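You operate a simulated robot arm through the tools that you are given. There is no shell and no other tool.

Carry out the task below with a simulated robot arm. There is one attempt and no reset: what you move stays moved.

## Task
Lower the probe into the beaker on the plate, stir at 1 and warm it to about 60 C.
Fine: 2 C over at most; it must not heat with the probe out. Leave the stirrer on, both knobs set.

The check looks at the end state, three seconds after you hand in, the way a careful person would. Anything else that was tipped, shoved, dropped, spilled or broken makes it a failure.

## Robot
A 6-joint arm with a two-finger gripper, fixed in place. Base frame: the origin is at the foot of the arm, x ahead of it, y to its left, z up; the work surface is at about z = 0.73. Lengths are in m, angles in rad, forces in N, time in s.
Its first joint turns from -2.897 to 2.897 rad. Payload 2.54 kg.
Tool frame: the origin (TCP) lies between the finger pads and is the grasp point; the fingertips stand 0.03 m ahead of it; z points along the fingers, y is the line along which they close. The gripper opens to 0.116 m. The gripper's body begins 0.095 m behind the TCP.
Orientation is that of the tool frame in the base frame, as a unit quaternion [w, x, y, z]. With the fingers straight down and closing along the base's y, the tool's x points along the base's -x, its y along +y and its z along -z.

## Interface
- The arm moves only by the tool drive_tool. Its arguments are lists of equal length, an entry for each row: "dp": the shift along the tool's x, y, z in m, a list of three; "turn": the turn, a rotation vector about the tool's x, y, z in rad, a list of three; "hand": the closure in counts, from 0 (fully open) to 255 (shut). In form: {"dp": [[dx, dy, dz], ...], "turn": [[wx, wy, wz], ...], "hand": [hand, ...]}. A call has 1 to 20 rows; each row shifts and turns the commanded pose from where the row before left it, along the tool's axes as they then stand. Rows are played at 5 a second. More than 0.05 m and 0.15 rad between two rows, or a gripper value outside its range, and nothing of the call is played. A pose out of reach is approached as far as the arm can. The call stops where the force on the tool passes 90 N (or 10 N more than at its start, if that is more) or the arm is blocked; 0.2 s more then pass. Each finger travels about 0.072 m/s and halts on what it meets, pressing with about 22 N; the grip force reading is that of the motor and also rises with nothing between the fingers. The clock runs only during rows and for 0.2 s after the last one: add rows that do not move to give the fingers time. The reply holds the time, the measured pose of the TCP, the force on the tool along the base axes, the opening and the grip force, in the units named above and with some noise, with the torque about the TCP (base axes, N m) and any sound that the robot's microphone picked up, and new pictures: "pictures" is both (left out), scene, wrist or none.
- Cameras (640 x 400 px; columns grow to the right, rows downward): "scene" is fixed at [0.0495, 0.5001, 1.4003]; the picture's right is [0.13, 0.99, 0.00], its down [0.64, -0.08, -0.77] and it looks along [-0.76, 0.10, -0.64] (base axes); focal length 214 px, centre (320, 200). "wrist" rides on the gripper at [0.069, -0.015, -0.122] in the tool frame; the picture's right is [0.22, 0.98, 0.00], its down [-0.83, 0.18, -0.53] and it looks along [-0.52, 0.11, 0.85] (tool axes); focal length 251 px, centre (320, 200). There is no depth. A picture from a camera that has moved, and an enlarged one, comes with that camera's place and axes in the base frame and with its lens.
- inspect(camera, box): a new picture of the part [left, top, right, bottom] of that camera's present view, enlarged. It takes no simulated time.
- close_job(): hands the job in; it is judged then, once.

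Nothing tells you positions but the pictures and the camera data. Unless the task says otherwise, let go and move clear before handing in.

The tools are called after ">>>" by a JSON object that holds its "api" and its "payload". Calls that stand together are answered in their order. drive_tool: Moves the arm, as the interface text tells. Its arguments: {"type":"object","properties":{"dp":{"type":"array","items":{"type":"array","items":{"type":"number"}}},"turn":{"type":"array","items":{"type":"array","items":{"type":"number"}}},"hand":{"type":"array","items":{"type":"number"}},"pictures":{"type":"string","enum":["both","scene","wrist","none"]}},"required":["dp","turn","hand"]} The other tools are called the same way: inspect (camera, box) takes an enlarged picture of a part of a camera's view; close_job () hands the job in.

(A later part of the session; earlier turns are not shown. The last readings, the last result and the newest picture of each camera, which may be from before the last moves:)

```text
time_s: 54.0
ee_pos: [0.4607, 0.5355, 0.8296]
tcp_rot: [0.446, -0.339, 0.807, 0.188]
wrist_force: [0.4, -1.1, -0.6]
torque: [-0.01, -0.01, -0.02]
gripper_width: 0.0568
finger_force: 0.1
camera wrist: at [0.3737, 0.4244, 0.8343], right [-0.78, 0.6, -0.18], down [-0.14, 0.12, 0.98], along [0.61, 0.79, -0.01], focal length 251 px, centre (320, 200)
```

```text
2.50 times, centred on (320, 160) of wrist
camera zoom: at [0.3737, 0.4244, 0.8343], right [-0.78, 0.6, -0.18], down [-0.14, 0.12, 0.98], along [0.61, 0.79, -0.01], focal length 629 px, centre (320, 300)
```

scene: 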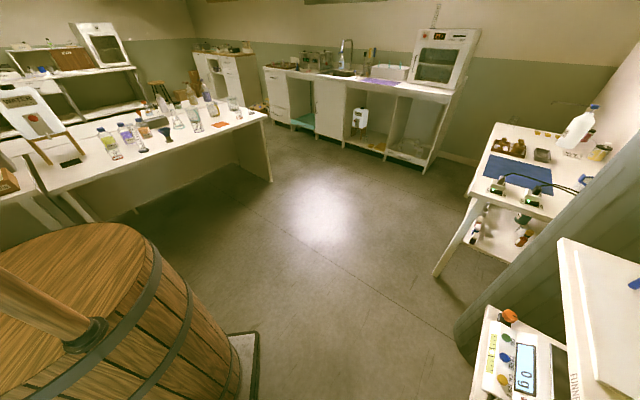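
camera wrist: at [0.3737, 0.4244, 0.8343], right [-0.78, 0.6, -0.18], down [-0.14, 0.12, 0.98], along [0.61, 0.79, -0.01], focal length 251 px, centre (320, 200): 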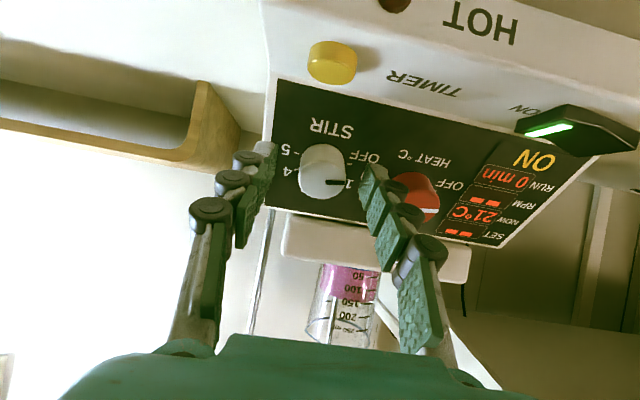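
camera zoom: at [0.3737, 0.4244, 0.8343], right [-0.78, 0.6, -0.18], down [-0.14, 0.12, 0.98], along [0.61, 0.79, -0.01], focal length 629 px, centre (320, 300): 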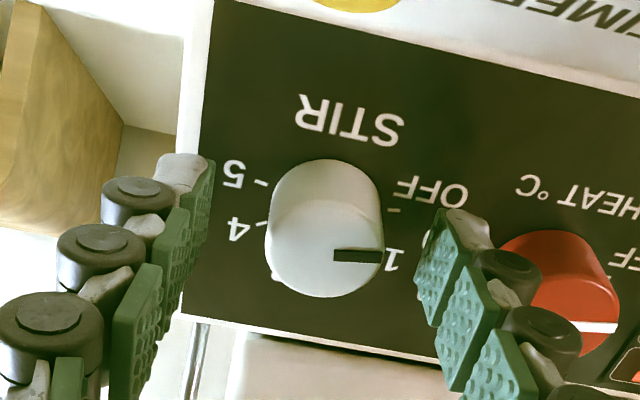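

>>> {"api": "drive_tool", "payload": {"dp": [[0, 0.0008, 0.004], [0, 0, 0], [0, 0, 0], [0, 0, 0], [0, 0, 0]], "turn": [[0, 0, 0], [0, 0, 0], [0, 0, 0], [0, 0, 0], [0, 0, 0]], "hand": [130, 160, 190, 255, 255], "pictures": "wrist"}}

>>> {"api": "inspect", "payload": {"camera": "wrist", "box": [220, 80, 420, 240]}}

```text
time_s: 55.2
ee_pos: [0.4625, 0.54, 0.827]
tcp_rot: [0.446, -0.34, 0.806, 0.189]
wrist_force: [-6.4, 8.1, -1.7]
torque: [0.13, 0.16, 0.3]
gripper_width: 0.0285
finger_force: 45.4
camera wrist: at [0.3754, 0.4281, 0.8324], right [-0.78, 0.6, -0.18], down [-0.14, 0.12, 0.98], along [0.61, 0.79, -0.01], focal length 251 px, centre (320, 200)
```

wrist: 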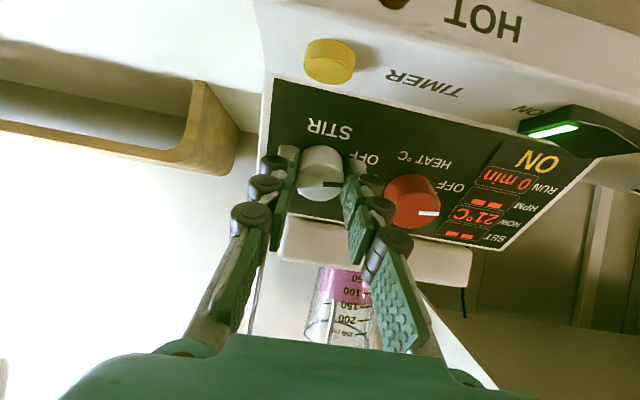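

```text
2.50 times, centred on (320, 160) of wrist
camera zoom: at [0.3754, 0.4281, 0.8324], right [-0.78, 0.6, -0.18], down [-0.14, 0.12, 0.98], along [0.61, 0.79, -0.01], focal length 629 px, centre (320, 300)
```

zoom: 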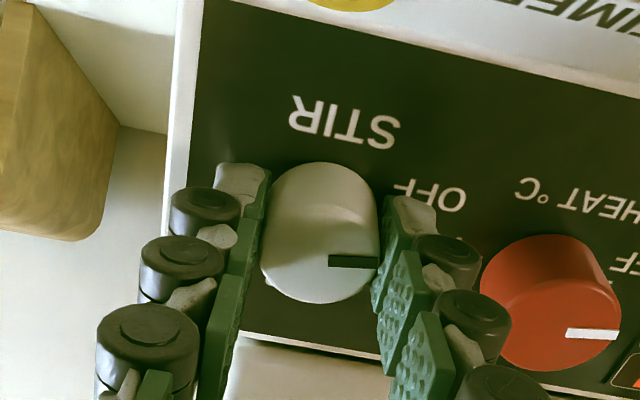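

The knob is gripped (about 28.5 mm). I'll relieve the small side load and turn clockwise by about 37° toward 1.

>>> {"api": "drive_tool", "payload": {"dp": [[0, 0.001, 0], [0, 0, 0], [0, 0, 0], [0, 0, 0], [0, 0, 0], [0, 0, 0]], "turn": [[0, 0, 0], [0, 0, 0.13], [0, 0, 0.13], [0, 0, 0.13], [0, 0, 0.13], [0, 0, 0.13]], "hand": [255, 255, 255, 255, 255, 255], "pictures": "wrist"}}

>>> {"api": "inspect", "payload": {"camera": "wrist", "box": [220, 60, 460, 240]}}

```text
time_s: 56.6
ee_pos: [0.4634, 0.5393, 0.8286]
tcp_rot: [0.363, -0.063, 0.873, 0.321]
wrist_force: [-14.5, 0.0, -2.7]
torque: [-0.49, -0.58, -0.81]
gripper_width: 0.0301
finger_force: 44.7
camera wrist: at [0.3455, 0.4618, 0.8371], right [-0.49, 0.79, 0.36], down [0.22, -0.28, 0.93], along [0.84, 0.54, -0.04], focal length 251 px, centre (320, 200)
```

wrist: 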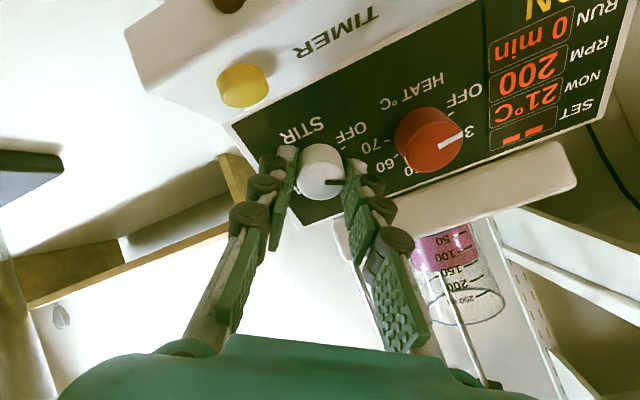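

```text
2.22 times, centred on (340, 150) of wrist
camera zoom: at [0.3455, 0.4618, 0.8371], right [-0.49, 0.79, 0.36], down [0.22, -0.28, 0.93], along [0.84, 0.54, -0.04], focal length 559 px, centre (276, 311)
```

zoom: 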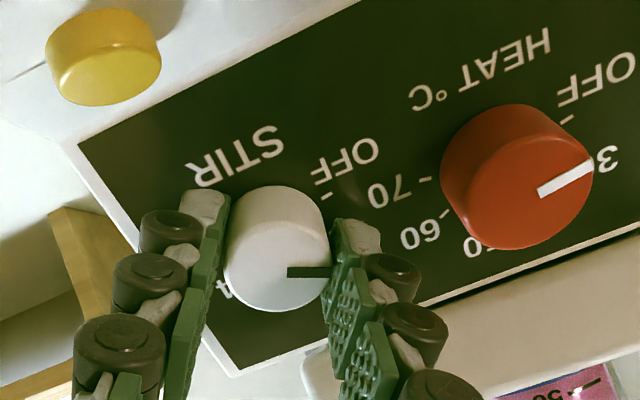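

RPM now shows 200, so the stirrer is running. I'll release and back off to check the mark against 1.

>>> {"api": "drive_tool", "payload": {"dp": [[0, 0, 0], [0, 0, 0], [0, 0, 0], [0, 0, -0.02], [0, 0, -0.03], [0, 0, -0.03], [0, 0, 0]], "turn": [[0, 0, 0], [0, 0, 0], [0, 0, 0], [0, 0, 0], [0, 0, 0], [0, 0, 0], [0, 0, 0]], "hand": [200, 150, 130, 130, 130, 130, 130], "pictures": "wrist"}}

>>> {"api": "inspect", "payload": {"camera": "wrist", "box": [240, 60, 480, 220]}}

```text
time_s: 58.2
ee_pos: [0.416, 0.4898, 0.8705]
tcp_rot: [0.363, -0.064, 0.872, 0.321]
wrist_force: [-0.1, 0.3, -0.1]
torque: [0.01, -0.02, 0.01]
gripper_width: 0.0569
finger_force: 0.1
camera wrist: at [0.2985, 0.4116, 0.8799], right [-0.49, 0.79, 0.36], down [0.22, -0.28, 0.93], along [0.84, 0.54, -0.04], focal length 251 px, centre (320, 200)
```

wrist: 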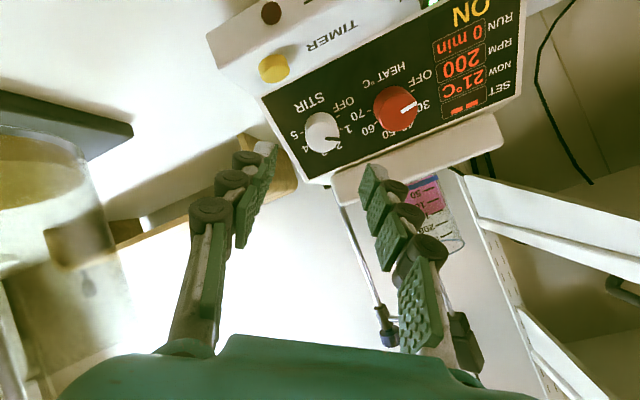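

```text
2.50 times, centred on (360, 140) of wrist
camera zoom: at [0.2985, 0.4116, 0.8799], right [-0.49, 0.79, 0.36], down [0.22, -0.28, 0.93], along [0.84, 0.54, -0.04], focal length 629 px, centre (220, 350)
```

zoom: 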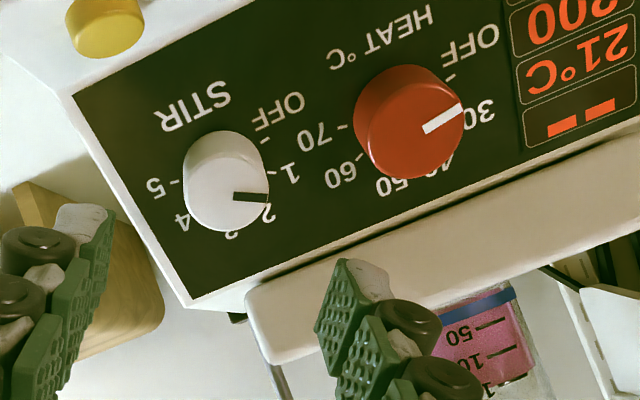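

The stirrer is running at 200 rpm with the mark moved to 1. Now I'll turn the wrist back and line up with the HEAT knob.

>>> {"api": "drive_tool", "payload": {"dp": [[0, 0, 0], [0, 0, 0], [0, 0, 0], [0, 0, 0], [0, 0, 0], [-0.0011, 0.0231, 0.0128], [-0.0011, 0.0231, 0.0128], [-0.0011, 0.0231, 0.0128], [0, 0, 0]], "turn": [[0, 0, -0.13], [0, 0, -0.13], [0, 0, -0.13], [0, 0, -0.13], [0, 0, -0.13], [0, 0, 0], [0, 0, 0], [0, 0, 0], [0, 0, 0]], "hand": [130, 130, 130, 130, 130, 130, 130, 130, 130], "pictures": "wrist"}}

>>> {"api": "inspect", "payload": {"camera": "wrist", "box": [200, 60, 440, 220]}}

```text
time_s: 60.2
ee_pos: [0.391, 0.5656, 0.8533]
tcp_rot: [0.445, -0.34, 0.807, 0.188]
wrist_force: [-0.2, -0.5, -0.2]
torque: [0.02, 0.01, -0.01]
gripper_width: 0.0567
finger_force: 0.0
camera wrist: at [0.3037, 0.454, 0.8591], right [-0.78, 0.6, -0.18], down [-0.14, 0.12, 0.98], along [0.61, 0.79, -0.01], focal length 251 px, centre (320, 200)
```

wrist: 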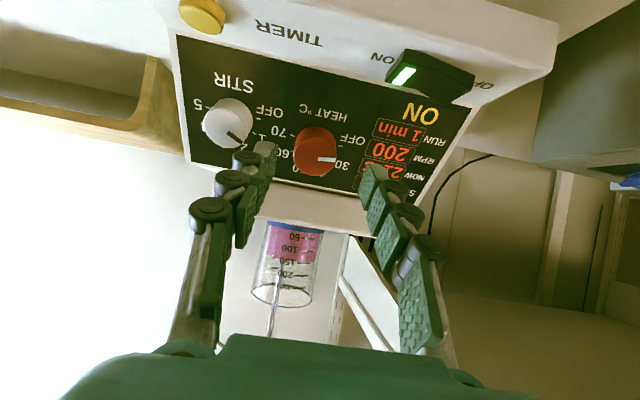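

```text
2.50 times, centred on (320, 140) of wrist
camera zoom: at [0.3037, 0.454, 0.8591], right [-0.78, 0.6, -0.18], down [-0.14, 0.12, 0.98], along [0.61, 0.79, -0.01], focal length 629 px, centre (320, 350)
```

zoom: 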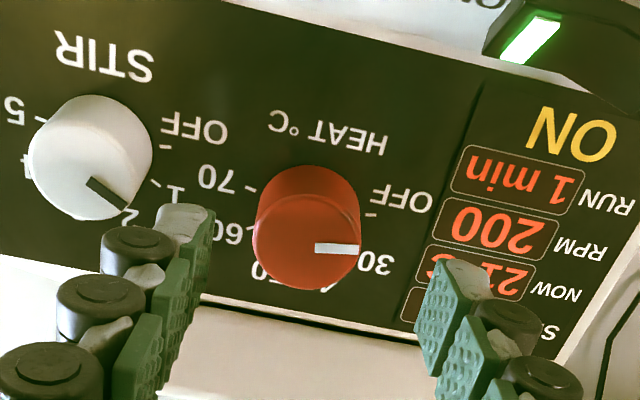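

The HEAT knob is nearly centred. I'll pre-rotate the wrist counter-clockwise for a full stroke, then advance.

>>> {"api": "drive_tool", "payload": {"dp": [[0, -0.004, 0], [0, 0, 0], [0, 0, 0], [0, 0, 0], [0, 0, 0], [0, 0, 0.015], [0, 0, 0.015], [0, 0, 0]], "turn": [[0, 0, 0], [0, 0, -0.13], [0, 0, -0.13], [0, 0, -0.13], [0, 0, -0.13], [0, 0, -0.13], [0, 0, 0], [0, 0, 0]], "hand": [130, 130, 130, 130, 130, 130, 130, 130], "pictures": "wrist"}}

>>> {"api": "inspect", "payload": {"camera": "wrist", "box": [200, 80, 440, 240]}}

```text
time_s: 62.0
ee_pos: [0.4125, 0.5811, 0.8364]
tcp_rot: [0.483, -0.579, 0.656, 0.035]
wrist_force: [-0.3, -0.3, -0.3]
torque: [0.02, 0.01, -0.03]
gripper_width: 0.0567
finger_force: 0.0
camera wrist: at [0.3607, 0.4513, 0.862], right [-0.75, 0.16, -0.65], down [-0.57, 0.34, 0.75], along [0.34, 0.93, -0.16], focal length 251 px, centre (320, 200)
```

wrist: 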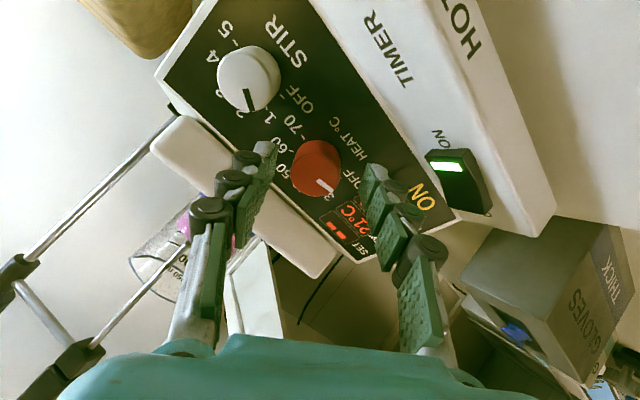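

```text
2.50 times, centred on (320, 160) of wrist
camera zoom: at [0.3607, 0.4513, 0.862], right [-0.75, 0.16, -0.65], down [-0.57, 0.34, 0.75], along [0.34, 0.93, -0.16], focal length 629 px, centre (320, 300)
```

zoom: 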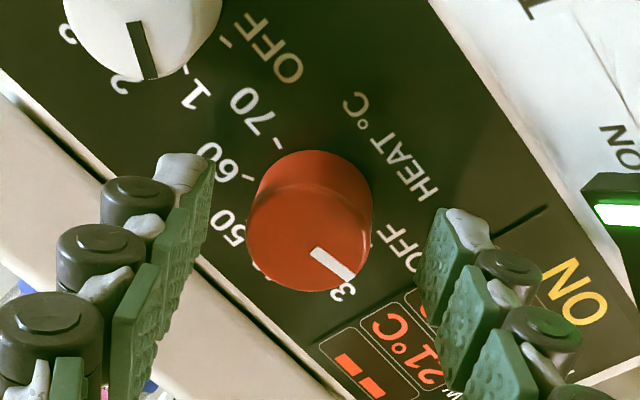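

>>> {"api": "drive_tool", "payload": {"dp": [[0, -0.0022, 0.005], [0, 0, 0.005], [0, 0, 0.003], [0, 0, 0]], "turn": [[0, 0, 0], [0, 0, 0], [0, 0, 0], [0, 0, 0]], "hand": [130, 130, 130, 130], "pictures": "wrist"}}

>>> {"api": "inspect", "payload": {"camera": "wrist", "box": [200, 80, 440, 240]}}

```text
time_s: 63.0
ee_pos: [0.4217, 0.5863, 0.8292]
tcp_rot: [0.483, -0.579, 0.656, 0.036]
wrist_force: [-0.5, -0.3, -0.2]
torque: [-0.02, 0.01, -0.02]
gripper_width: 0.0569
finger_force: 0.0
camera wrist: at [0.3702, 0.4572, 0.855], right [-0.75, 0.16, -0.65], down [-0.57, 0.34, 0.75], along [0.34, 0.93, -0.16], focal length 251 px, centre (320, 200)
```

wrist: 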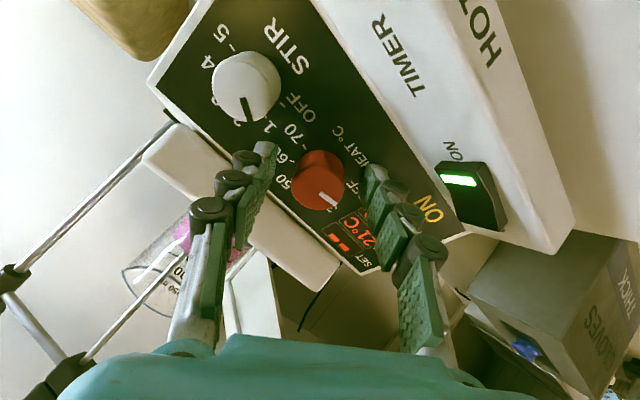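

```text
2.50 times, centred on (320, 160) of wrist
camera zoom: at [0.3702, 0.4572, 0.855], right [-0.75, 0.16, -0.65], down [-0.57, 0.34, 0.75], along [0.34, 0.93, -0.16], focal length 629 px, centre (320, 300)
```

zoom: 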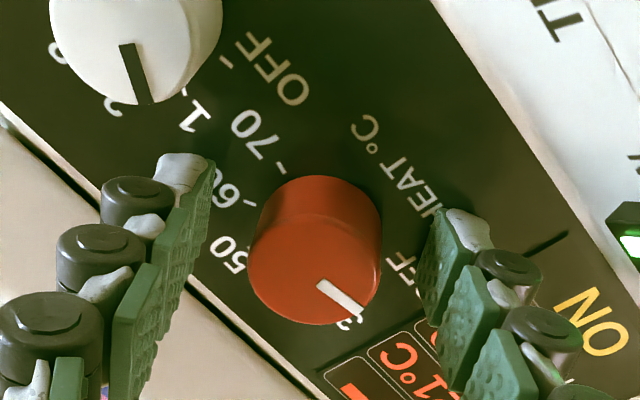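

The fingertips overlap the knob by roughly 1.5 cm. Closing on it.

>>> {"api": "drive_tool", "payload": {"dp": [[0, 0, 0], [0, 0, 0], [0, 0, 0], [0, 0, 0]], "turn": [[0, 0, 0], [0, 0, 0], [0, 0, 0], [0, 0, 0]], "hand": [160, 190, 255, 255], "pictures": "wrist"}}

```text
time_s: 64.0
ee_pos: [0.4206, 0.5864, 0.831]
tcp_rot: [0.483, -0.579, 0.656, 0.037]
wrist_force: [-7.0, -2.2, -1.8]
torque: [0.02, 0.66, 0.64]
gripper_width: 0.0328
finger_force: 44.7
camera wrist: at [0.3698, 0.4572, 0.855], right [-0.75, 0.16, -0.65], down [-0.57, 0.34, 0.75], along [0.34, 0.93, -0.16], focal length 251 px, centre (320, 200)
```

wrist: 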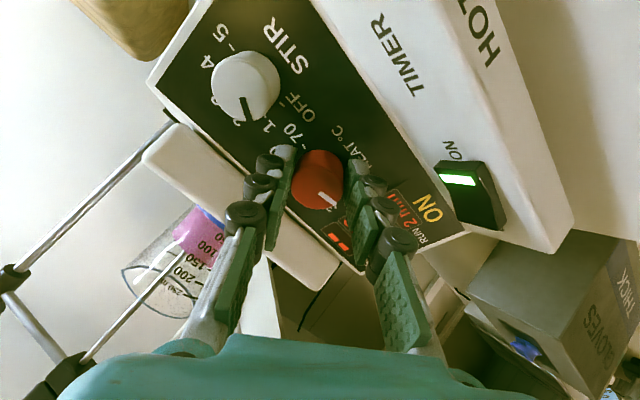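

>>> {"api": "drive_tool", "payload": {"dp": [[0, 0, 0], [0, 0, 0], [0, 0, 0], [0, 0, 0], [0, 0, 0], [0, 0, 0]], "turn": [[0, 0, 0.13], [0, 0, 0.13], [0, 0, 0.13], [0, 0, 0.13], [0, 0, 0.13], [0, 0, 0]], "hand": [255, 255, 255, 255, 255, 255], "pictures": "wrist"}}

>>> {"api": "inspect", "payload": {"camera": "wrist", "box": [220, 60, 460, 240]}}

```text
time_s: 65.4
ee_pos: [0.4196, 0.5893, 0.8309]
tcp_rot: [0.447, -0.339, 0.806, 0.189]
wrist_force: [-27.1, 33.1, -8.1]
torque: [0.11, 0.53, 0.99]
gripper_width: 0.032
finger_force: 44.7
camera wrist: at [0.3324, 0.4778, 0.8352], right [-0.78, 0.6, -0.18], down [-0.14, 0.12, 0.98], along [0.61, 0.79, -0.01], focal length 251 px, centre (320, 200)
```

wrist: 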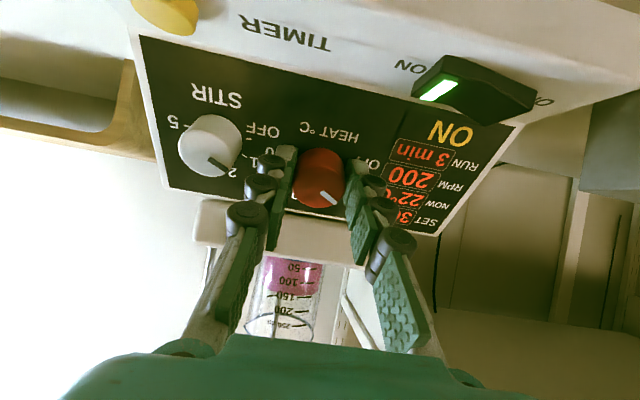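

```text
2.22 times, centred on (340, 150) of wrist
camera zoom: at [0.3324, 0.4778, 0.8352], right [-0.78, 0.6, -0.18], down [-0.14, 0.12, 0.98], along [0.61, 0.79, -0.01], focal length 559 px, centre (276, 311)
```

zoom: 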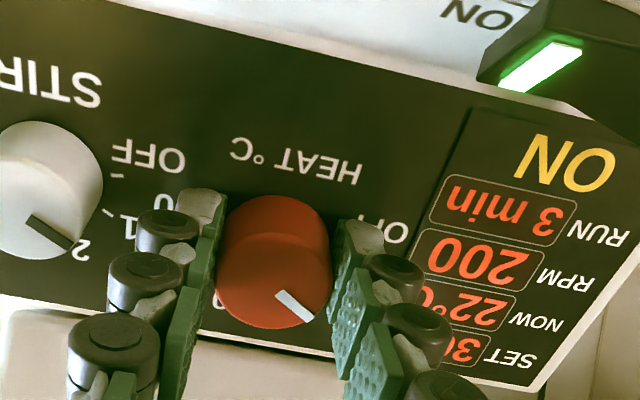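

SET now shows about 30 °C and the temperature has begun to move. There's a side load of about 43 N, so I'll shift the tool to relieve it before turning on.

>>> {"api": "drive_tool", "payload": {"dp": [[0, 0.002, 0], [0, 0.002, 0], [0, 0, 0]], "turn": [[0, 0, 0], [0, 0, 0], [0, 0, 0]], "hand": [255, 255, 255], "pictures": "none"}}

```text
time_s: 66.2
ee_pos: [0.4193, 0.5892, 0.8314]
tcp_rot: [0.446, -0.339, 0.807, 0.187]
wrist_force: [-9.5, 17.2, 7.0]
torque: [0.6, -0.38, 0.38]
gripper_width: 0.0316
finger_force: 45.3
```

>>> {"api": "drive_tool", "payload": {"dp": [[0, 0.0018, 0], [0, 0, 0], [0, 0, 0], [0, 0, 0], [0, 0, 0]], "turn": [[0, 0, 0], [0, 0, 0.13], [0, 0, 0.13], [0, 0, 0.13], [0, 0, 0]], "hand": [255, 255, 255, 255, 255], "pictures": "wrist"}}

>>> {"api": "inspect", "payload": {"camera": "wrist", "box": [220, 60, 480, 240]}}

```text
time_s: 67.4
ee_pos: [0.4188, 0.5902, 0.8314]
tcp_rot: [0.401, -0.176, 0.857, 0.271]
wrist_force: [9.2, 3.6, 8.4]
torque: [-0.44, -0.47, -0.8]
gripper_width: 0.0324
finger_force: 44.9
camera wrist: at [0.3109, 0.4981, 0.8352], right [-0.64, 0.76, 0.15], down [0.1, -0.11, 0.99], along [0.76, 0.65, 0.0], focal length 251 px, centre (320, 200)
```

wrist: 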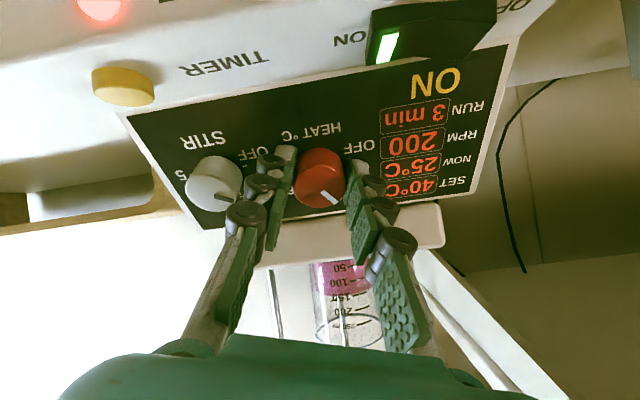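

```text
2.22 times, centred on (350, 150) of wrist
camera zoom: at [0.3109, 0.4981, 0.8352], right [-0.64, 0.76, 0.15], down [0.1, -0.11, 0.99], along [0.76, 0.65, 0.0], focal length 559 px, centre (253, 311)
```

zoom: 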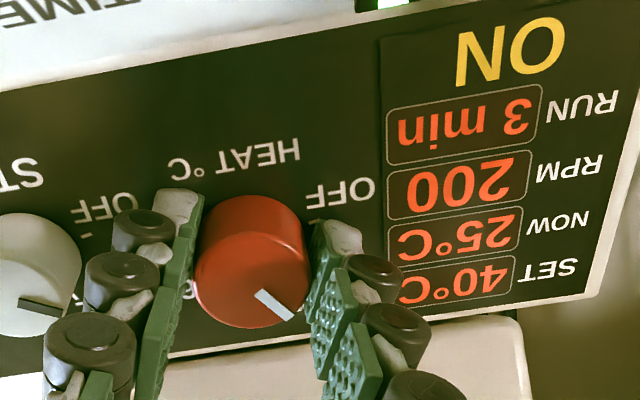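

SET reads 40 °C, NOW is 25 °C and rising, and the HOT lamp is lit. The knob seems to be stepped, so I'll finish this stroke centred on 40, then release and wind the wrist back for a second stroke, watching the temperature behaviour meanwhile.

>>> {"api": "drive_tool", "payload": {"dp": [[0, 0, 0], [0, 0, 0], [0, 0, 0], [0, 0, 0], [0, 0, 0], [0, 0, 0], [0, 0, -0.02], [0, 0, -0.02], [0, 0, 0]], "turn": [[0, 0, 0.13], [0, 0, 0.13], [0, 0, 0], [0, 0, 0], [0, 0, 0], [0, 0, 0], [0, 0, 0], [0, 0, 0], [0, 0, 0]], "hand": [255, 255, 255, 200, 150, 130, 130, 130, 130], "pictures": "wrist"}}

>>> {"api": "inspect", "payload": {"camera": "wrist", "box": [220, 60, 480, 240]}}

```text
time_s: 69.4
ee_pos: [0.3958, 0.5662, 0.8513]
tcp_rot: [0.363, -0.064, 0.873, 0.32]
wrist_force: [-0.6, -0.5, -0.1]
torque: [0.01, -0.01, 0.05]
gripper_width: 0.057
finger_force: 0.0
camera wrist: at [0.2775, 0.4882, 0.8615], right [-0.49, 0.79, 0.36], down [0.22, -0.28, 0.93], along [0.84, 0.54, -0.04], focal length 251 px, centre (320, 200)
```

wrist: 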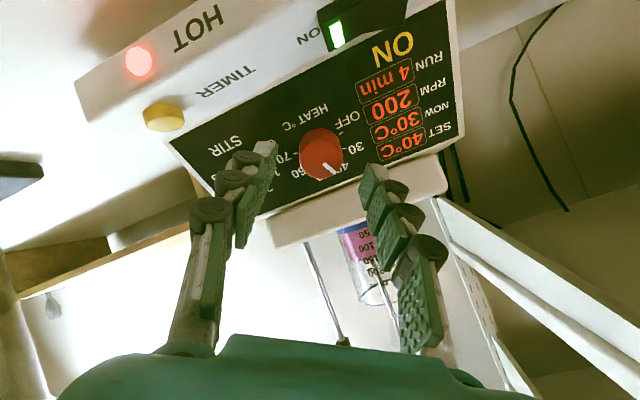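

```text
2.22 times, centred on (350, 150) of wrist
camera zoom: at [0.2775, 0.4882, 0.8615], right [-0.49, 0.79, 0.36], down [0.22, -0.28, 0.93], along [0.84, 0.54, -0.04], focal length 559 px, centre (253, 311)
```

zoom: 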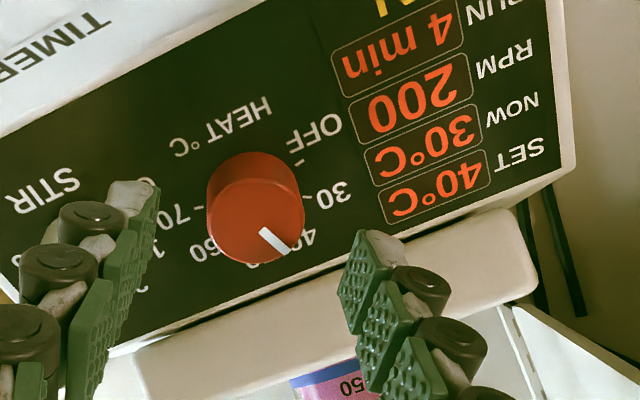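

NOW is 30 °C, climbing about 2.5 °C per second. I'll wind the wrist back while it heats toward 40.

>>> {"api": "drive_tool", "payload": {"dp": [[0, 0, 0], [0, 0, 0], [0, 0, 0], [0, 0, 0], [0, 0, 0], [0, 0, 0], [0, 0, 0], [0, 0, 0], [0, 0, 0], [0, 0, 0], [0, 0, 0]], "turn": [[0, 0, -0.13], [0, 0, -0.13], [0, 0, -0.13], [0, 0, -0.13], [0, 0, -0.13], [0, 0, -0.13], [0, 0, -0.13], [0, 0, -0.13], [0, 0, -0.13], [0, 0, -0.13], [0, 0, 0]], "hand": [130, 130, 130, 130, 130, 130, 130, 130, 130, 130, 130], "pictures": "wrist"}}

>>> {"api": "inspect", "payload": {"camera": "wrist", "box": [220, 60, 480, 260]}}

```text
time_s: 71.8
ee_pos: [0.3942, 0.5656, 0.8515]
tcp_rot: [0.483, -0.579, 0.656, 0.036]
wrist_force: [-0.2, 1.0, 0.3]
torque: [0.0, -0.02, 0.0]
gripper_width: 0.0569
finger_force: 0.1
camera wrist: at [0.3428, 0.4364, 0.8768], right [-0.75, 0.16, -0.65], down [-0.57, 0.34, 0.75], along [0.34, 0.93, -0.16], focal length 251 px, centre (320, 200)
```

wrist: 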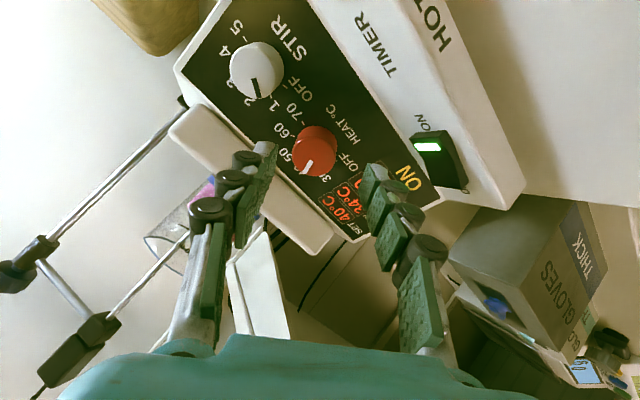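

```text
2.00 times, centred on (350, 160) of wrist
camera zoom: at [0.3428, 0.4364, 0.8768], right [-0.75, 0.16, -0.65], down [-0.57, 0.34, 0.75], along [0.34, 0.93, -0.16], focal length 503 px, centre (260, 280)
```

zoom: 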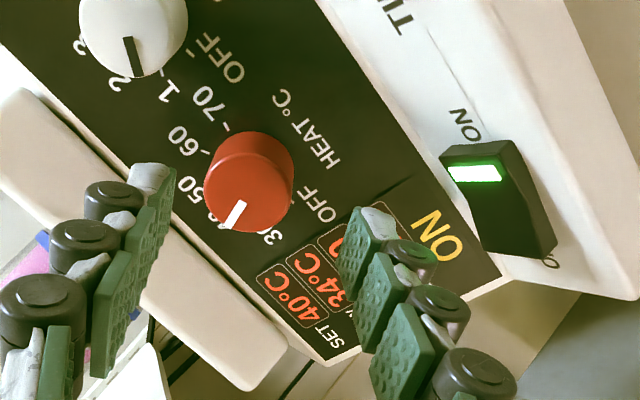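

NOW is 34 °C and the rise is slowing near the set point, which is a good sign. I'll advance back onto the knob.

>>> {"api": "drive_tool", "payload": {"dp": [[0, 0, 0.015], [0, 0, 0.015], [0, 0, 0.008], [0, 0, 0]], "turn": [[0, 0, 0], [0, 0, 0], [0, 0, 0], [0, 0, 0]], "hand": [130, 130, 130, 130], "pictures": "wrist"}}

>>> {"api": "inspect", "payload": {"camera": "wrist", "box": [220, 80, 480, 260]}}

```text
time_s: 72.8
ee_pos: [0.4182, 0.5897, 0.83]
tcp_rot: [0.483, -0.579, 0.656, 0.035]
wrist_force: [-0.6, 0.1, 0.1]
torque: [0.0, 0.02, 0.0]
gripper_width: 0.0568
finger_force: 0.0
camera wrist: at [0.3664, 0.4593, 0.8557], right [-0.75, 0.16, -0.65], down [-0.57, 0.34, 0.75], along [0.34, 0.93, -0.16], focal length 251 px, centre (320, 200)
```

wrist: 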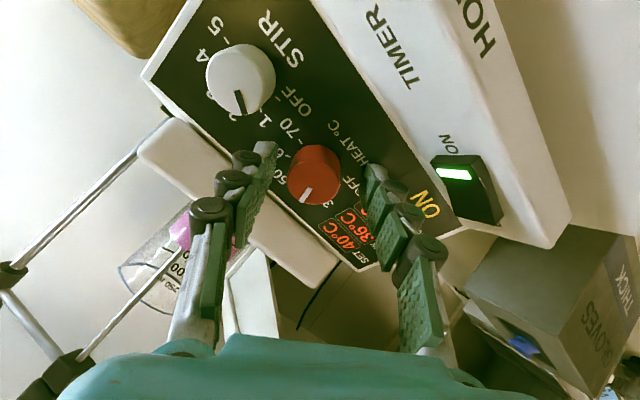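

```text
2.22 times, centred on (350, 170) of wrist
camera zoom: at [0.3664, 0.4593, 0.8557], right [-0.75, 0.16, -0.65], down [-0.57, 0.34, 0.75], along [0.34, 0.93, -0.16], focal length 559 px, centre (253, 267)
```

zoom: 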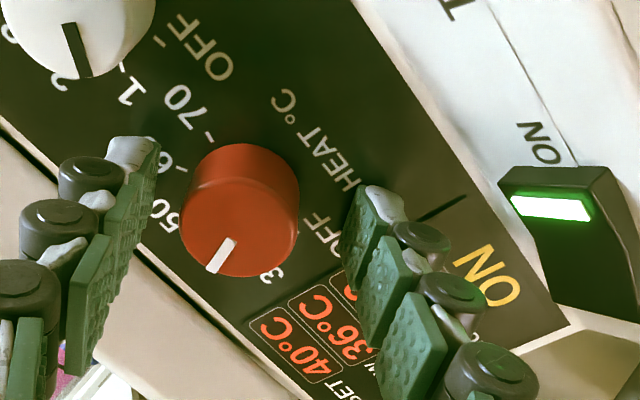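

>>> {"api": "drive_tool", "payload": {"dp": [[0, -0.003, 0], [0, 0, 0], [0, 0, 0], [0, 0, 0], [0, 0, 0]], "turn": [[0, 0, 0], [0, 0, 0], [0, 0, 0], [0, 0, 0], [0, 0, 0]], "hand": [130, 165, 200, 255, 255], "pictures": "wrist"}}

>>> {"api": "inspect", "payload": {"camera": "wrist", "box": [220, 80, 480, 260]}}

```text
time_s: 74.0
ee_pos: [0.4189, 0.5876, 0.8327]
tcp_rot: [0.483, -0.578, 0.656, 0.035]
wrist_force: [10.8, -1.5, 11.7]
torque: [0.05, 0.27, 0.13]
gripper_width: 0.0326
finger_force: 45.2
camera wrist: at [0.3681, 0.4582, 0.8577], right [-0.75, 0.16, -0.65], down [-0.57, 0.34, 0.75], along [0.34, 0.93, -0.16], focal length 251 px, centre (320, 200)
```

wrist: 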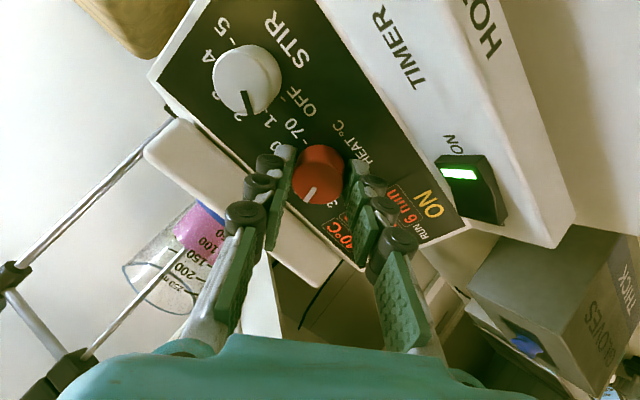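

```text
2.22 times, centred on (350, 170) of wrist
camera zoom: at [0.3681, 0.4582, 0.8577], right [-0.75, 0.16, -0.65], down [-0.57, 0.34, 0.75], along [0.34, 0.93, -0.16], focal length 559 px, centre (253, 267)
```

zoom: 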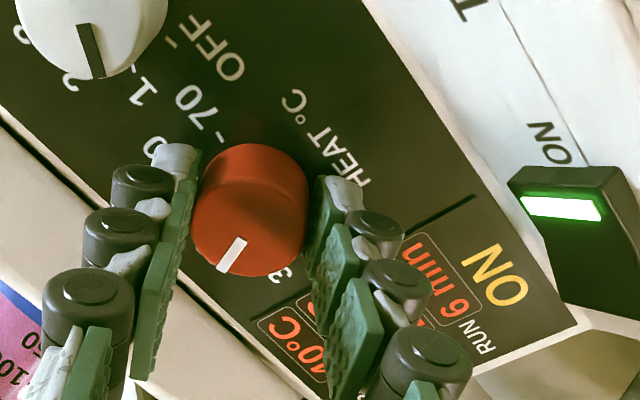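

Gripped. The temperature approaches the set point exponentially, so there's no overshoot so far. Turning clockwise by half the stroke first.

>>> {"api": "drive_tool", "payload": {"dp": [[0, -0.001, 0], [0, 0, 0], [0, 0, 0], [0, 0, 0], [0, 0, 0], [0, 0, 0]], "turn": [[0, 0, 0], [0, 0, 0.13], [0, 0, 0.13], [0, 0, 0.13], [0, 0, 0.13], [0, 0, 0.13]], "hand": [255, 255, 255, 255, 255, 255], "pictures": "wrist"}}

>>> {"api": "inspect", "payload": {"camera": "wrist", "box": [220, 60, 480, 240]}}

```text
time_s: 75.4
ee_pos: [0.4189, 0.5882, 0.8334]
tcp_rot: [0.445, -0.339, 0.807, 0.188]
wrist_force: [-11.8, -5.3, -9.4]
torque: [-0.13, -0.02, -0.18]
gripper_width: 0.032
finger_force: 44.7
camera wrist: at [0.3311, 0.4772, 0.8385], right [-0.78, 0.6, -0.18], down [-0.14, 0.12, 0.98], along [0.61, 0.79, -0.01], focal length 251 px, centre (320, 200)
```

wrist: 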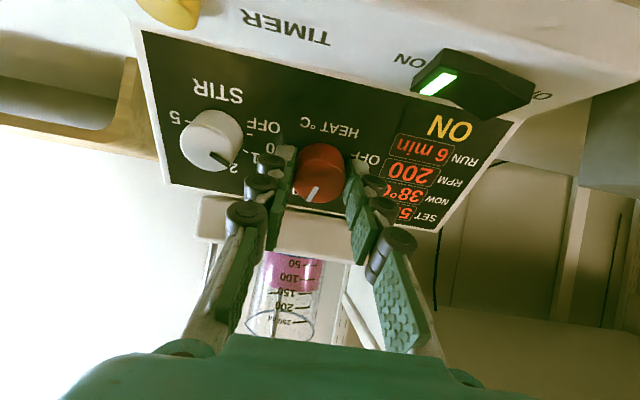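

```text
2.22 times, centred on (350, 150) of wrist
camera zoom: at [0.3311, 0.4772, 0.8385], right [-0.78, 0.6, -0.18], down [-0.14, 0.12, 0.98], along [0.61, 0.79, -0.01], focal length 559 px, centre (253, 311)
```

zoom: 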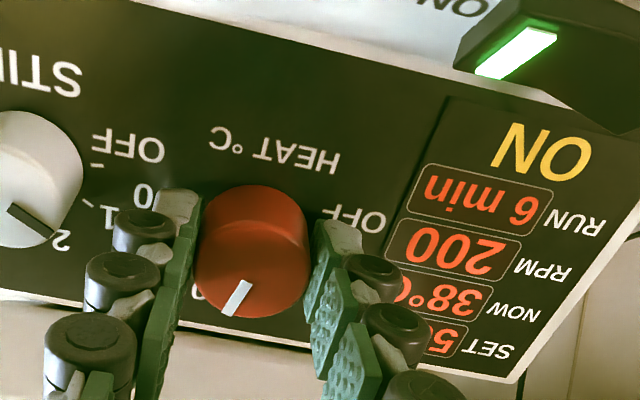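

SET is now 50, NOW 38. Turning one more step to 60.

>>> {"api": "drive_tool", "payload": {"dp": [[0, 0, 0], [0, 0, 0], [0, 0, 0], [0, 0, 0], [0, 0, 0], [0, 0, 0]], "turn": [[0, 0, 0.136], [0, 0, 0.136], [0, 0, 0.136], [0, 0, 0.136], [0, 0, 0.136], [0, 0, 0]], "hand": [255, 255, 255, 255, 255, 255], "pictures": "wrist"}}

>>> {"api": "inspect", "payload": {"camera": "wrist", "box": [240, 40, 480, 240]}}

```text
time_s: 76.8
ee_pos: [0.4199, 0.589, 0.8341]
tcp_rot: [0.359, -0.05, 0.874, 0.325]
wrist_force: [-20.1, 12.0, 10.7]
torque: [-0.22, 0.13, -0.01]
gripper_width: 0.0327
finger_force: 44.8
camera wrist: at [0.3003, 0.5129, 0.8439], right [-0.47, 0.79, 0.38], down [0.24, -0.3, 0.92], along [0.85, 0.53, -0.04], focal length 251 px, centre (320, 200)
```

wrist: 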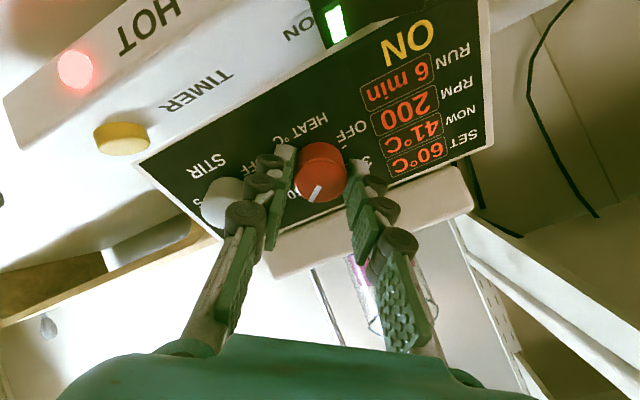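

```text
2.00 times, centred on (360, 140) of wrist
camera zoom: at [0.3003, 0.5129, 0.8439], right [-0.47, 0.79, 0.38], down [0.24, -0.3, 0.92], along [0.85, 0.53, -0.04], focal length 503 px, centre (240, 320)
```

zoom: 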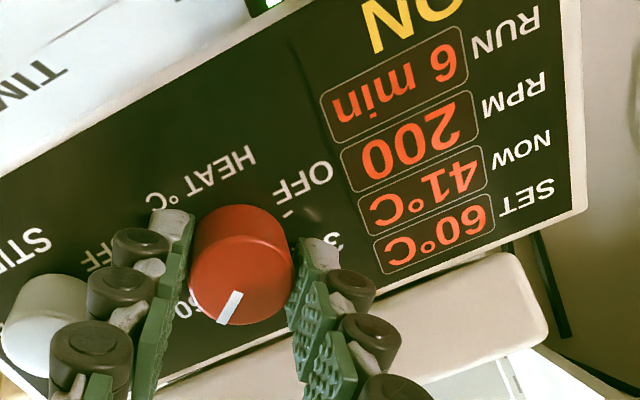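

SET reads 60 °C and NOW 41 °C. I'll release and back off straight, then watch.

>>> {"api": "drive_tool", "payload": {"dp": [[0, 0, 0], [0, 0, 0], [0, 0, 0], [0, 0, 0], [0, 0, -0.02], [0, 0, -0.03], [0, 0, -0.04], [0, 0, 0]], "turn": [[0, 0, 0], [0, 0, 0], [0, 0, 0], [0, 0, 0], [0, 0, 0], [0, 0, 0], [0, 0, 0], [0, 0, 0]], "hand": [220, 180, 150, 130, 130, 130, 130, 130], "pictures": "wrist"}}

>>> {"api": "inspect", "payload": {"camera": "wrist", "box": [220, 20, 460, 200]}}

```text
time_s: 78.6
ee_pos: [0.3677, 0.5318, 0.8795]
tcp_rot: [0.358, -0.051, 0.873, 0.326]
wrist_force: [0.6, 0.3, 0.0]
torque: [0.0, -0.02, 0.01]
gripper_width: 0.0568
finger_force: 0.0
camera wrist: at [0.248, 0.4556, 0.89], right [-0.47, 0.8, 0.38], down [0.24, -0.3, 0.92], along [0.85, 0.53, -0.05], focal length 251 px, centre (320, 200)
```

wrist: 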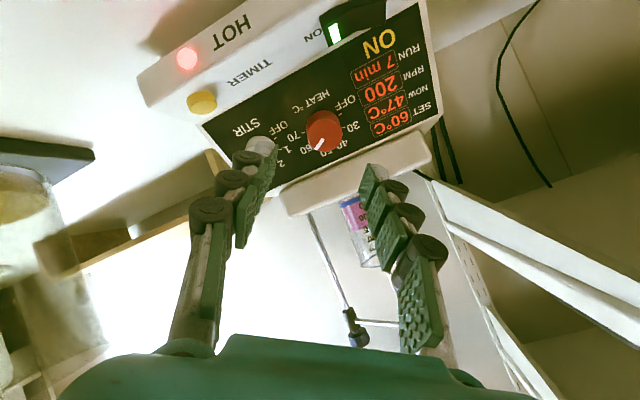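

```text
2.22 times, centred on (340, 110) of wrist
camera zoom: at [0.248, 0.4556, 0.89], right [-0.47, 0.8, 0.38], down [0.24, -0.3, 0.92], along [0.85, 0.53, -0.05], focal length 559 px, centre (276, 400)
```

zoom: 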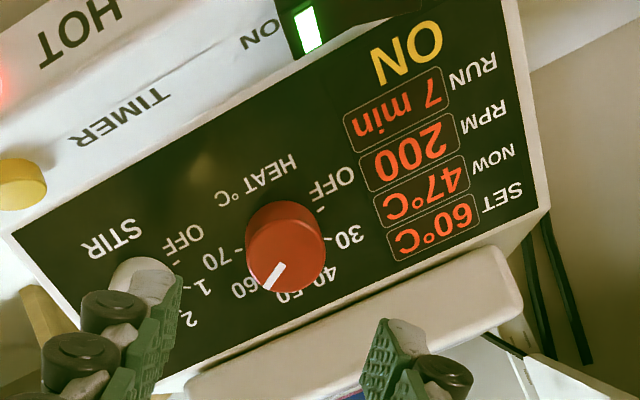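

SET 60, NOW 47 °C and rising. I'll turn the wrist back to neutral, retreat a bit, and watch the temperature settle.

>>> {"api": "drive_tool", "payload": {"dp": [[0, 0, -0.02], [0, 0, -0.02], [0, 0, 0], [0, 0, 0], [0, 0, 0], [0, 0, 0], [0, 0, 0], [0, 0, 0], [0, 0, 0], [0, 0, 0]], "turn": [[0, 0, 0], [0, 0, 0], [0, 0, -0.136], [0, 0, -0.136], [0, 0, -0.136], [0, 0, -0.136], [0, 0, -0.136], [0, 0, 0], [0, 0, 0], [0, 0, 0]], "hand": [130, 130, 130, 130, 130, 130, 130, 130, 130, 130], "pictures": "wrist"}}

>>> {"api": "inspect", "payload": {"camera": "wrist", "box": [200, 20, 440, 200]}}

```text
time_s: 80.8
ee_pos: [0.3429, 0.5089, 0.9017]
tcp_rot: [0.446, -0.339, 0.807, 0.188]
wrist_force: [-0.4, 0.2, 0.9]
torque: [-0.03, -0.03, 0.01]
gripper_width: 0.0568
finger_force: 0.0
camera wrist: at [0.2559, 0.3979, 0.9079], right [-0.78, 0.6, -0.18], down [-0.14, 0.12, 0.98], along [0.61, 0.79, -0.01], focal length 251 px, centre (320, 200)
```

wrist: 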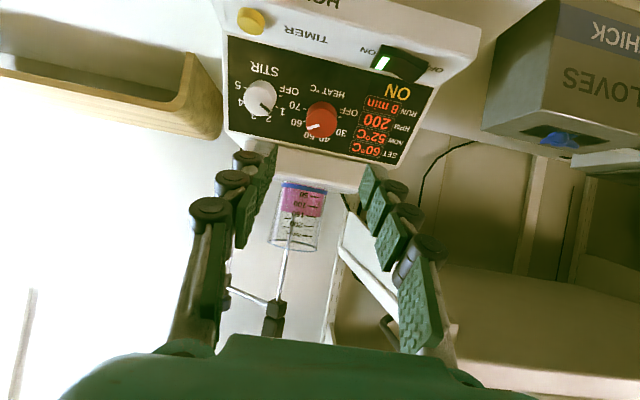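

```text
2.22 times, centred on (320, 110) of wrist
camera zoom: at [0.2559, 0.3979, 0.9079], right [-0.78, 0.6, -0.18], down [-0.14, 0.12, 0.98], along [0.61, 0.79, -0.01], focal length 559 px, centre (320, 400)
```

zoom: 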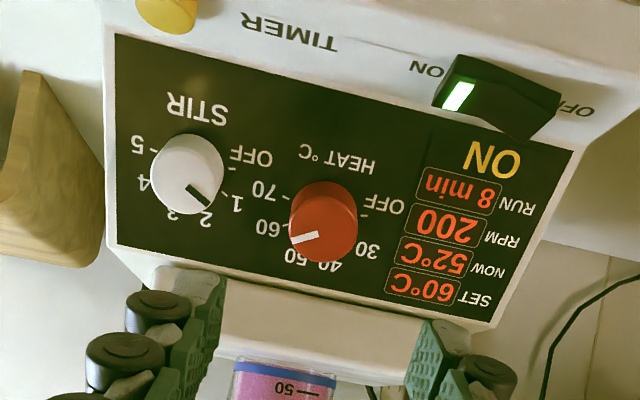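

Both marks look right: stir at 1 and heat at 60. NOW is 52 °C, so I'll wait and watch.

>>> {"api": "drive_tool", "payload": {"dp": [[0, 0, 0], [0, 0, 0], [0, 0, 0], [0, 0, 0], [0, 0, 0], [0, 0, 0], [0, 0, 0], [0, 0, 0], [0, 0, 0], [0, 0, 0], [0, 0, 0], [0, 0, 0], [0, 0, 0], [0, 0, 0], [0, 0, 0], [0, 0, 0], [0, 0, 0], [0, 0, 0], [0, 0, 0], [0, 0, 0]], "turn": [[0, 0, 0], [0, 0, 0], [0, 0, 0], [0, 0, 0], [0, 0, 0], [0, 0, 0], [0, 0, 0], [0, 0, 0], [0, 0, 0], [0, 0, 0], [0, 0, 0], [0, 0, 0], [0, 0, 0], [0, 0, 0], [0, 0, 0], [0, 0, 0], [0, 0, 0], [0, 0, 0], [0, 0, 0], [0, 0, 0]], "hand": [130, 130, 130, 130, 130, 130, 130, 130, 130, 130, 130, 130, 130, 130, 130, 130, 130, 130, 130, 130], "pictures": "none"}}

>>> {"api": "inspect", "payload": {"camera": "wrist", "box": [330, 70, 440, 180]}}

```text
time_s: 85.0
ee_pos: [0.3433, 0.5083, 0.9027]
tcp_rot: [0.447, -0.338, 0.807, 0.188]
wrist_force: [-0.4, 0.4, -0.1]
torque: [-0.04, 0.0, 0.02]
gripper_width: 0.0571
finger_force: 0.1
```

```text
3.64 times, centred on (385, 125) of wrist
camera zoom: at [0.2559, 0.3979, 0.9079], right [-0.78, 0.6, -0.18], down [-0.14, 0.12, 0.98], along [0.61, 0.79, -0.01], focal length 914 px, centre (84, 473)
```

zoom: 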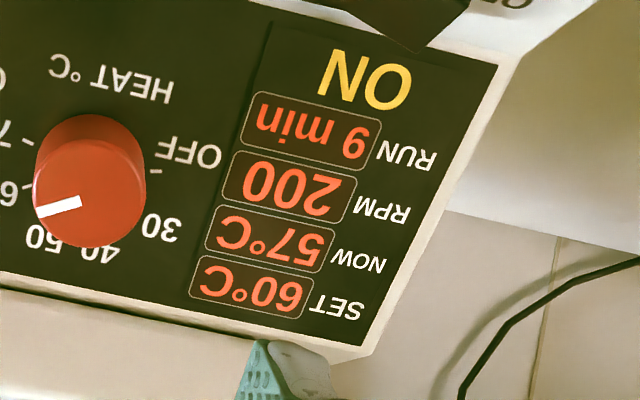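

57 °C, creeping toward 60. I'll wait further.

>>> {"api": "drive_tool", "payload": {"dp": [[0, 0, 0], [0, 0, 0], [0, 0, 0], [0, 0, 0], [0, 0, 0], [0, 0, 0], [0, 0, 0], [0, 0, 0], [0, 0, 0], [0, 0, 0], [0, 0, 0], [0, 0, 0], [0, 0, 0], [0, 0, 0], [0, 0, 0], [0, 0, 0], [0, 0, 0], [0, 0, 0], [0, 0, 0], [0, 0, 0]], "turn": [[0, 0, 0], [0, 0, 0], [0, 0, 0], [0, 0, 0], [0, 0, 0], [0, 0, 0], [0, 0, 0], [0, 0, 0], [0, 0, 0], [0, 0, 0], [0, 0, 0], [0, 0, 0], [0, 0, 0], [0, 0, 0], [0, 0, 0], [0, 0, 0], [0, 0, 0], [0, 0, 0], [0, 0, 0], [0, 0, 0]], "hand": [130, 130, 130, 130, 130, 130, 130, 130, 130, 130, 130, 130, 130, 130, 130, 130, 130, 130, 130, 130], "pictures": "none"}}

>>> {"api": "inspect", "payload": {"camera": "wrist", "box": [330, 70, 440, 180]}}

```text
time_s: 89.2
ee_pos: [0.3441, 0.5085, 0.9015]
tcp_rot: [0.447, -0.339, 0.806, 0.188]
wrist_force: [-0.8, -0.6, -0.3]
torque: [0.01, 0.01, -0.01]
gripper_width: 0.0568
finger_force: 0.1
```

```text
3.64 times, centred on (385, 125) of wrist
camera zoom: at [0.2559, 0.3979, 0.9079], right [-0.78, 0.6, -0.18], down [-0.14, 0.12, 0.98], along [0.61, 0.79, -0.01], focal length 914 px, centre (84, 473)
```

zoom: 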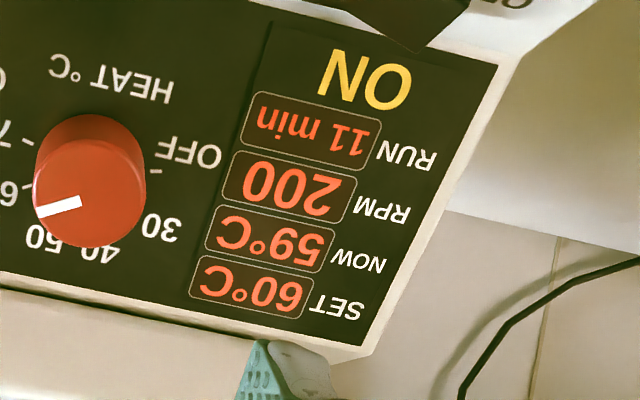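

59 °C. I'll retreat well clear while it finishes, keeping the display in view.

>>> {"api": "drive_tool", "payload": {"dp": [[0, 0, -0.02], [0, 0, -0.03], [0, 0, -0.03], [0, 0, -0.02], [0, 0, 0], [0, 0, 0], [0, 0, 0], [0, 0, 0], [0, 0, 0], [0, 0, 0], [0, 0, 0], [0, 0, 0], [0, 0, 0], [0, 0, 0], [0, 0, 0], [0, 0, 0], [0, 0, 0], [0, 0, 0], [0, 0, 0], [0, 0, 0]], "turn": [[0, 0, 0], [0, 0, 0], [0, 0, 0], [0, 0, 0], [0, 0, 0], [0, 0, 0], [0, 0, 0], [0, 0, 0], [0, 0, 0], [0, 0, 0], [0, 0, 0], [0, 0, 0], [0, 0, 0], [0, 0, 0], [0, 0, 0], [0, 0, 0], [0, 0, 0], [0, 0, 0], [0, 0, 0], [0, 0, 0]], "hand": [130, 130, 130, 130, 130, 130, 130, 130, 130, 130, 130, 130, 130, 130, 130, 130, 130, 130, 130, 130], "pictures": "wrist"}}

>>> {"api": "inspect", "payload": {"camera": "wrist", "box": [210, 20, 430, 180]}}

>>> {"api": "inspect", "payload": {"camera": "wrist", "box": [240, 120, 380, 290]}}

```text
time_s: 93.4
ee_pos: [0.2864, 0.4491, 0.9583]
tcp_rot: [0.447, -0.339, 0.807, 0.188]
wrist_force: [-0.5, 0.0, 0.2]
torque: [0.0, 0.01, -0.01]
gripper_width: 0.0568
finger_force: 0.0
camera wrist: at [0.1973, 0.3377, 0.9624], right [-0.78, 0.6, -0.18], down [-0.14, 0.12, 0.98], along [0.61, 0.79, -0.01], focal length 251 px, centre (320, 200)
```

wrist: 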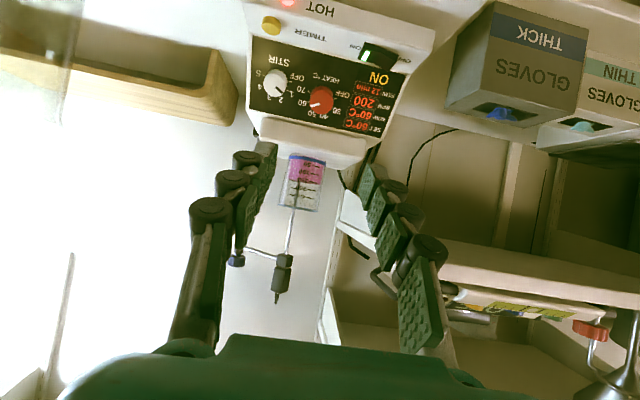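

```text
2.50 times, centred on (320, 100) of wrist
camera zoom: at [0.1973, 0.3377, 0.9624], right [-0.78, 0.6, -0.18], down [-0.14, 0.12, 0.98], along [0.61, 0.79, -0.01], focal length 629 px, centre (320, 450)
```

zoom: 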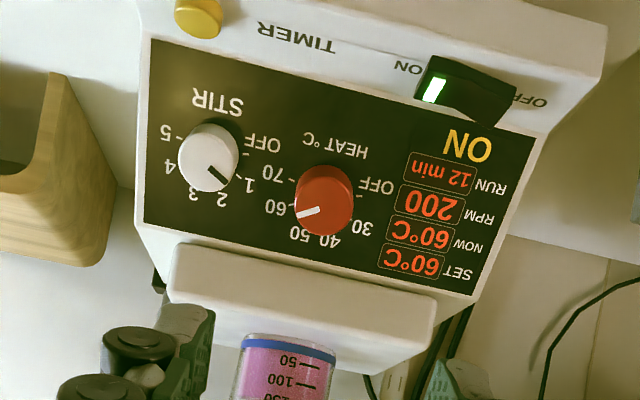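

```text
2.35 times, centred on (310, 205) of wrist
camera zoom: at [0.1973, 0.3377, 0.9624], right [-0.78, 0.6, -0.18], down [-0.14, 0.12, 0.98], along [0.61, 0.79, -0.01], focal length 592 px, centre (344, 188)
```

zoom: 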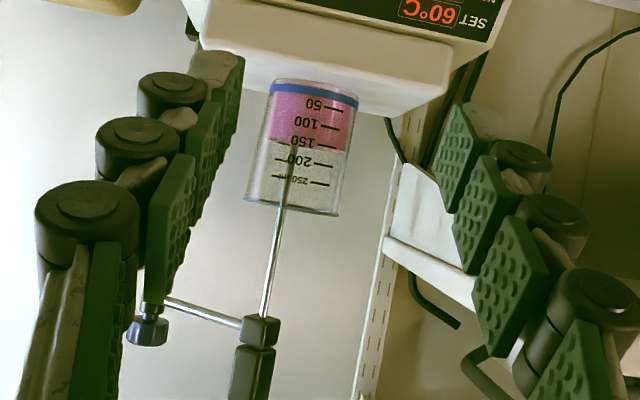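

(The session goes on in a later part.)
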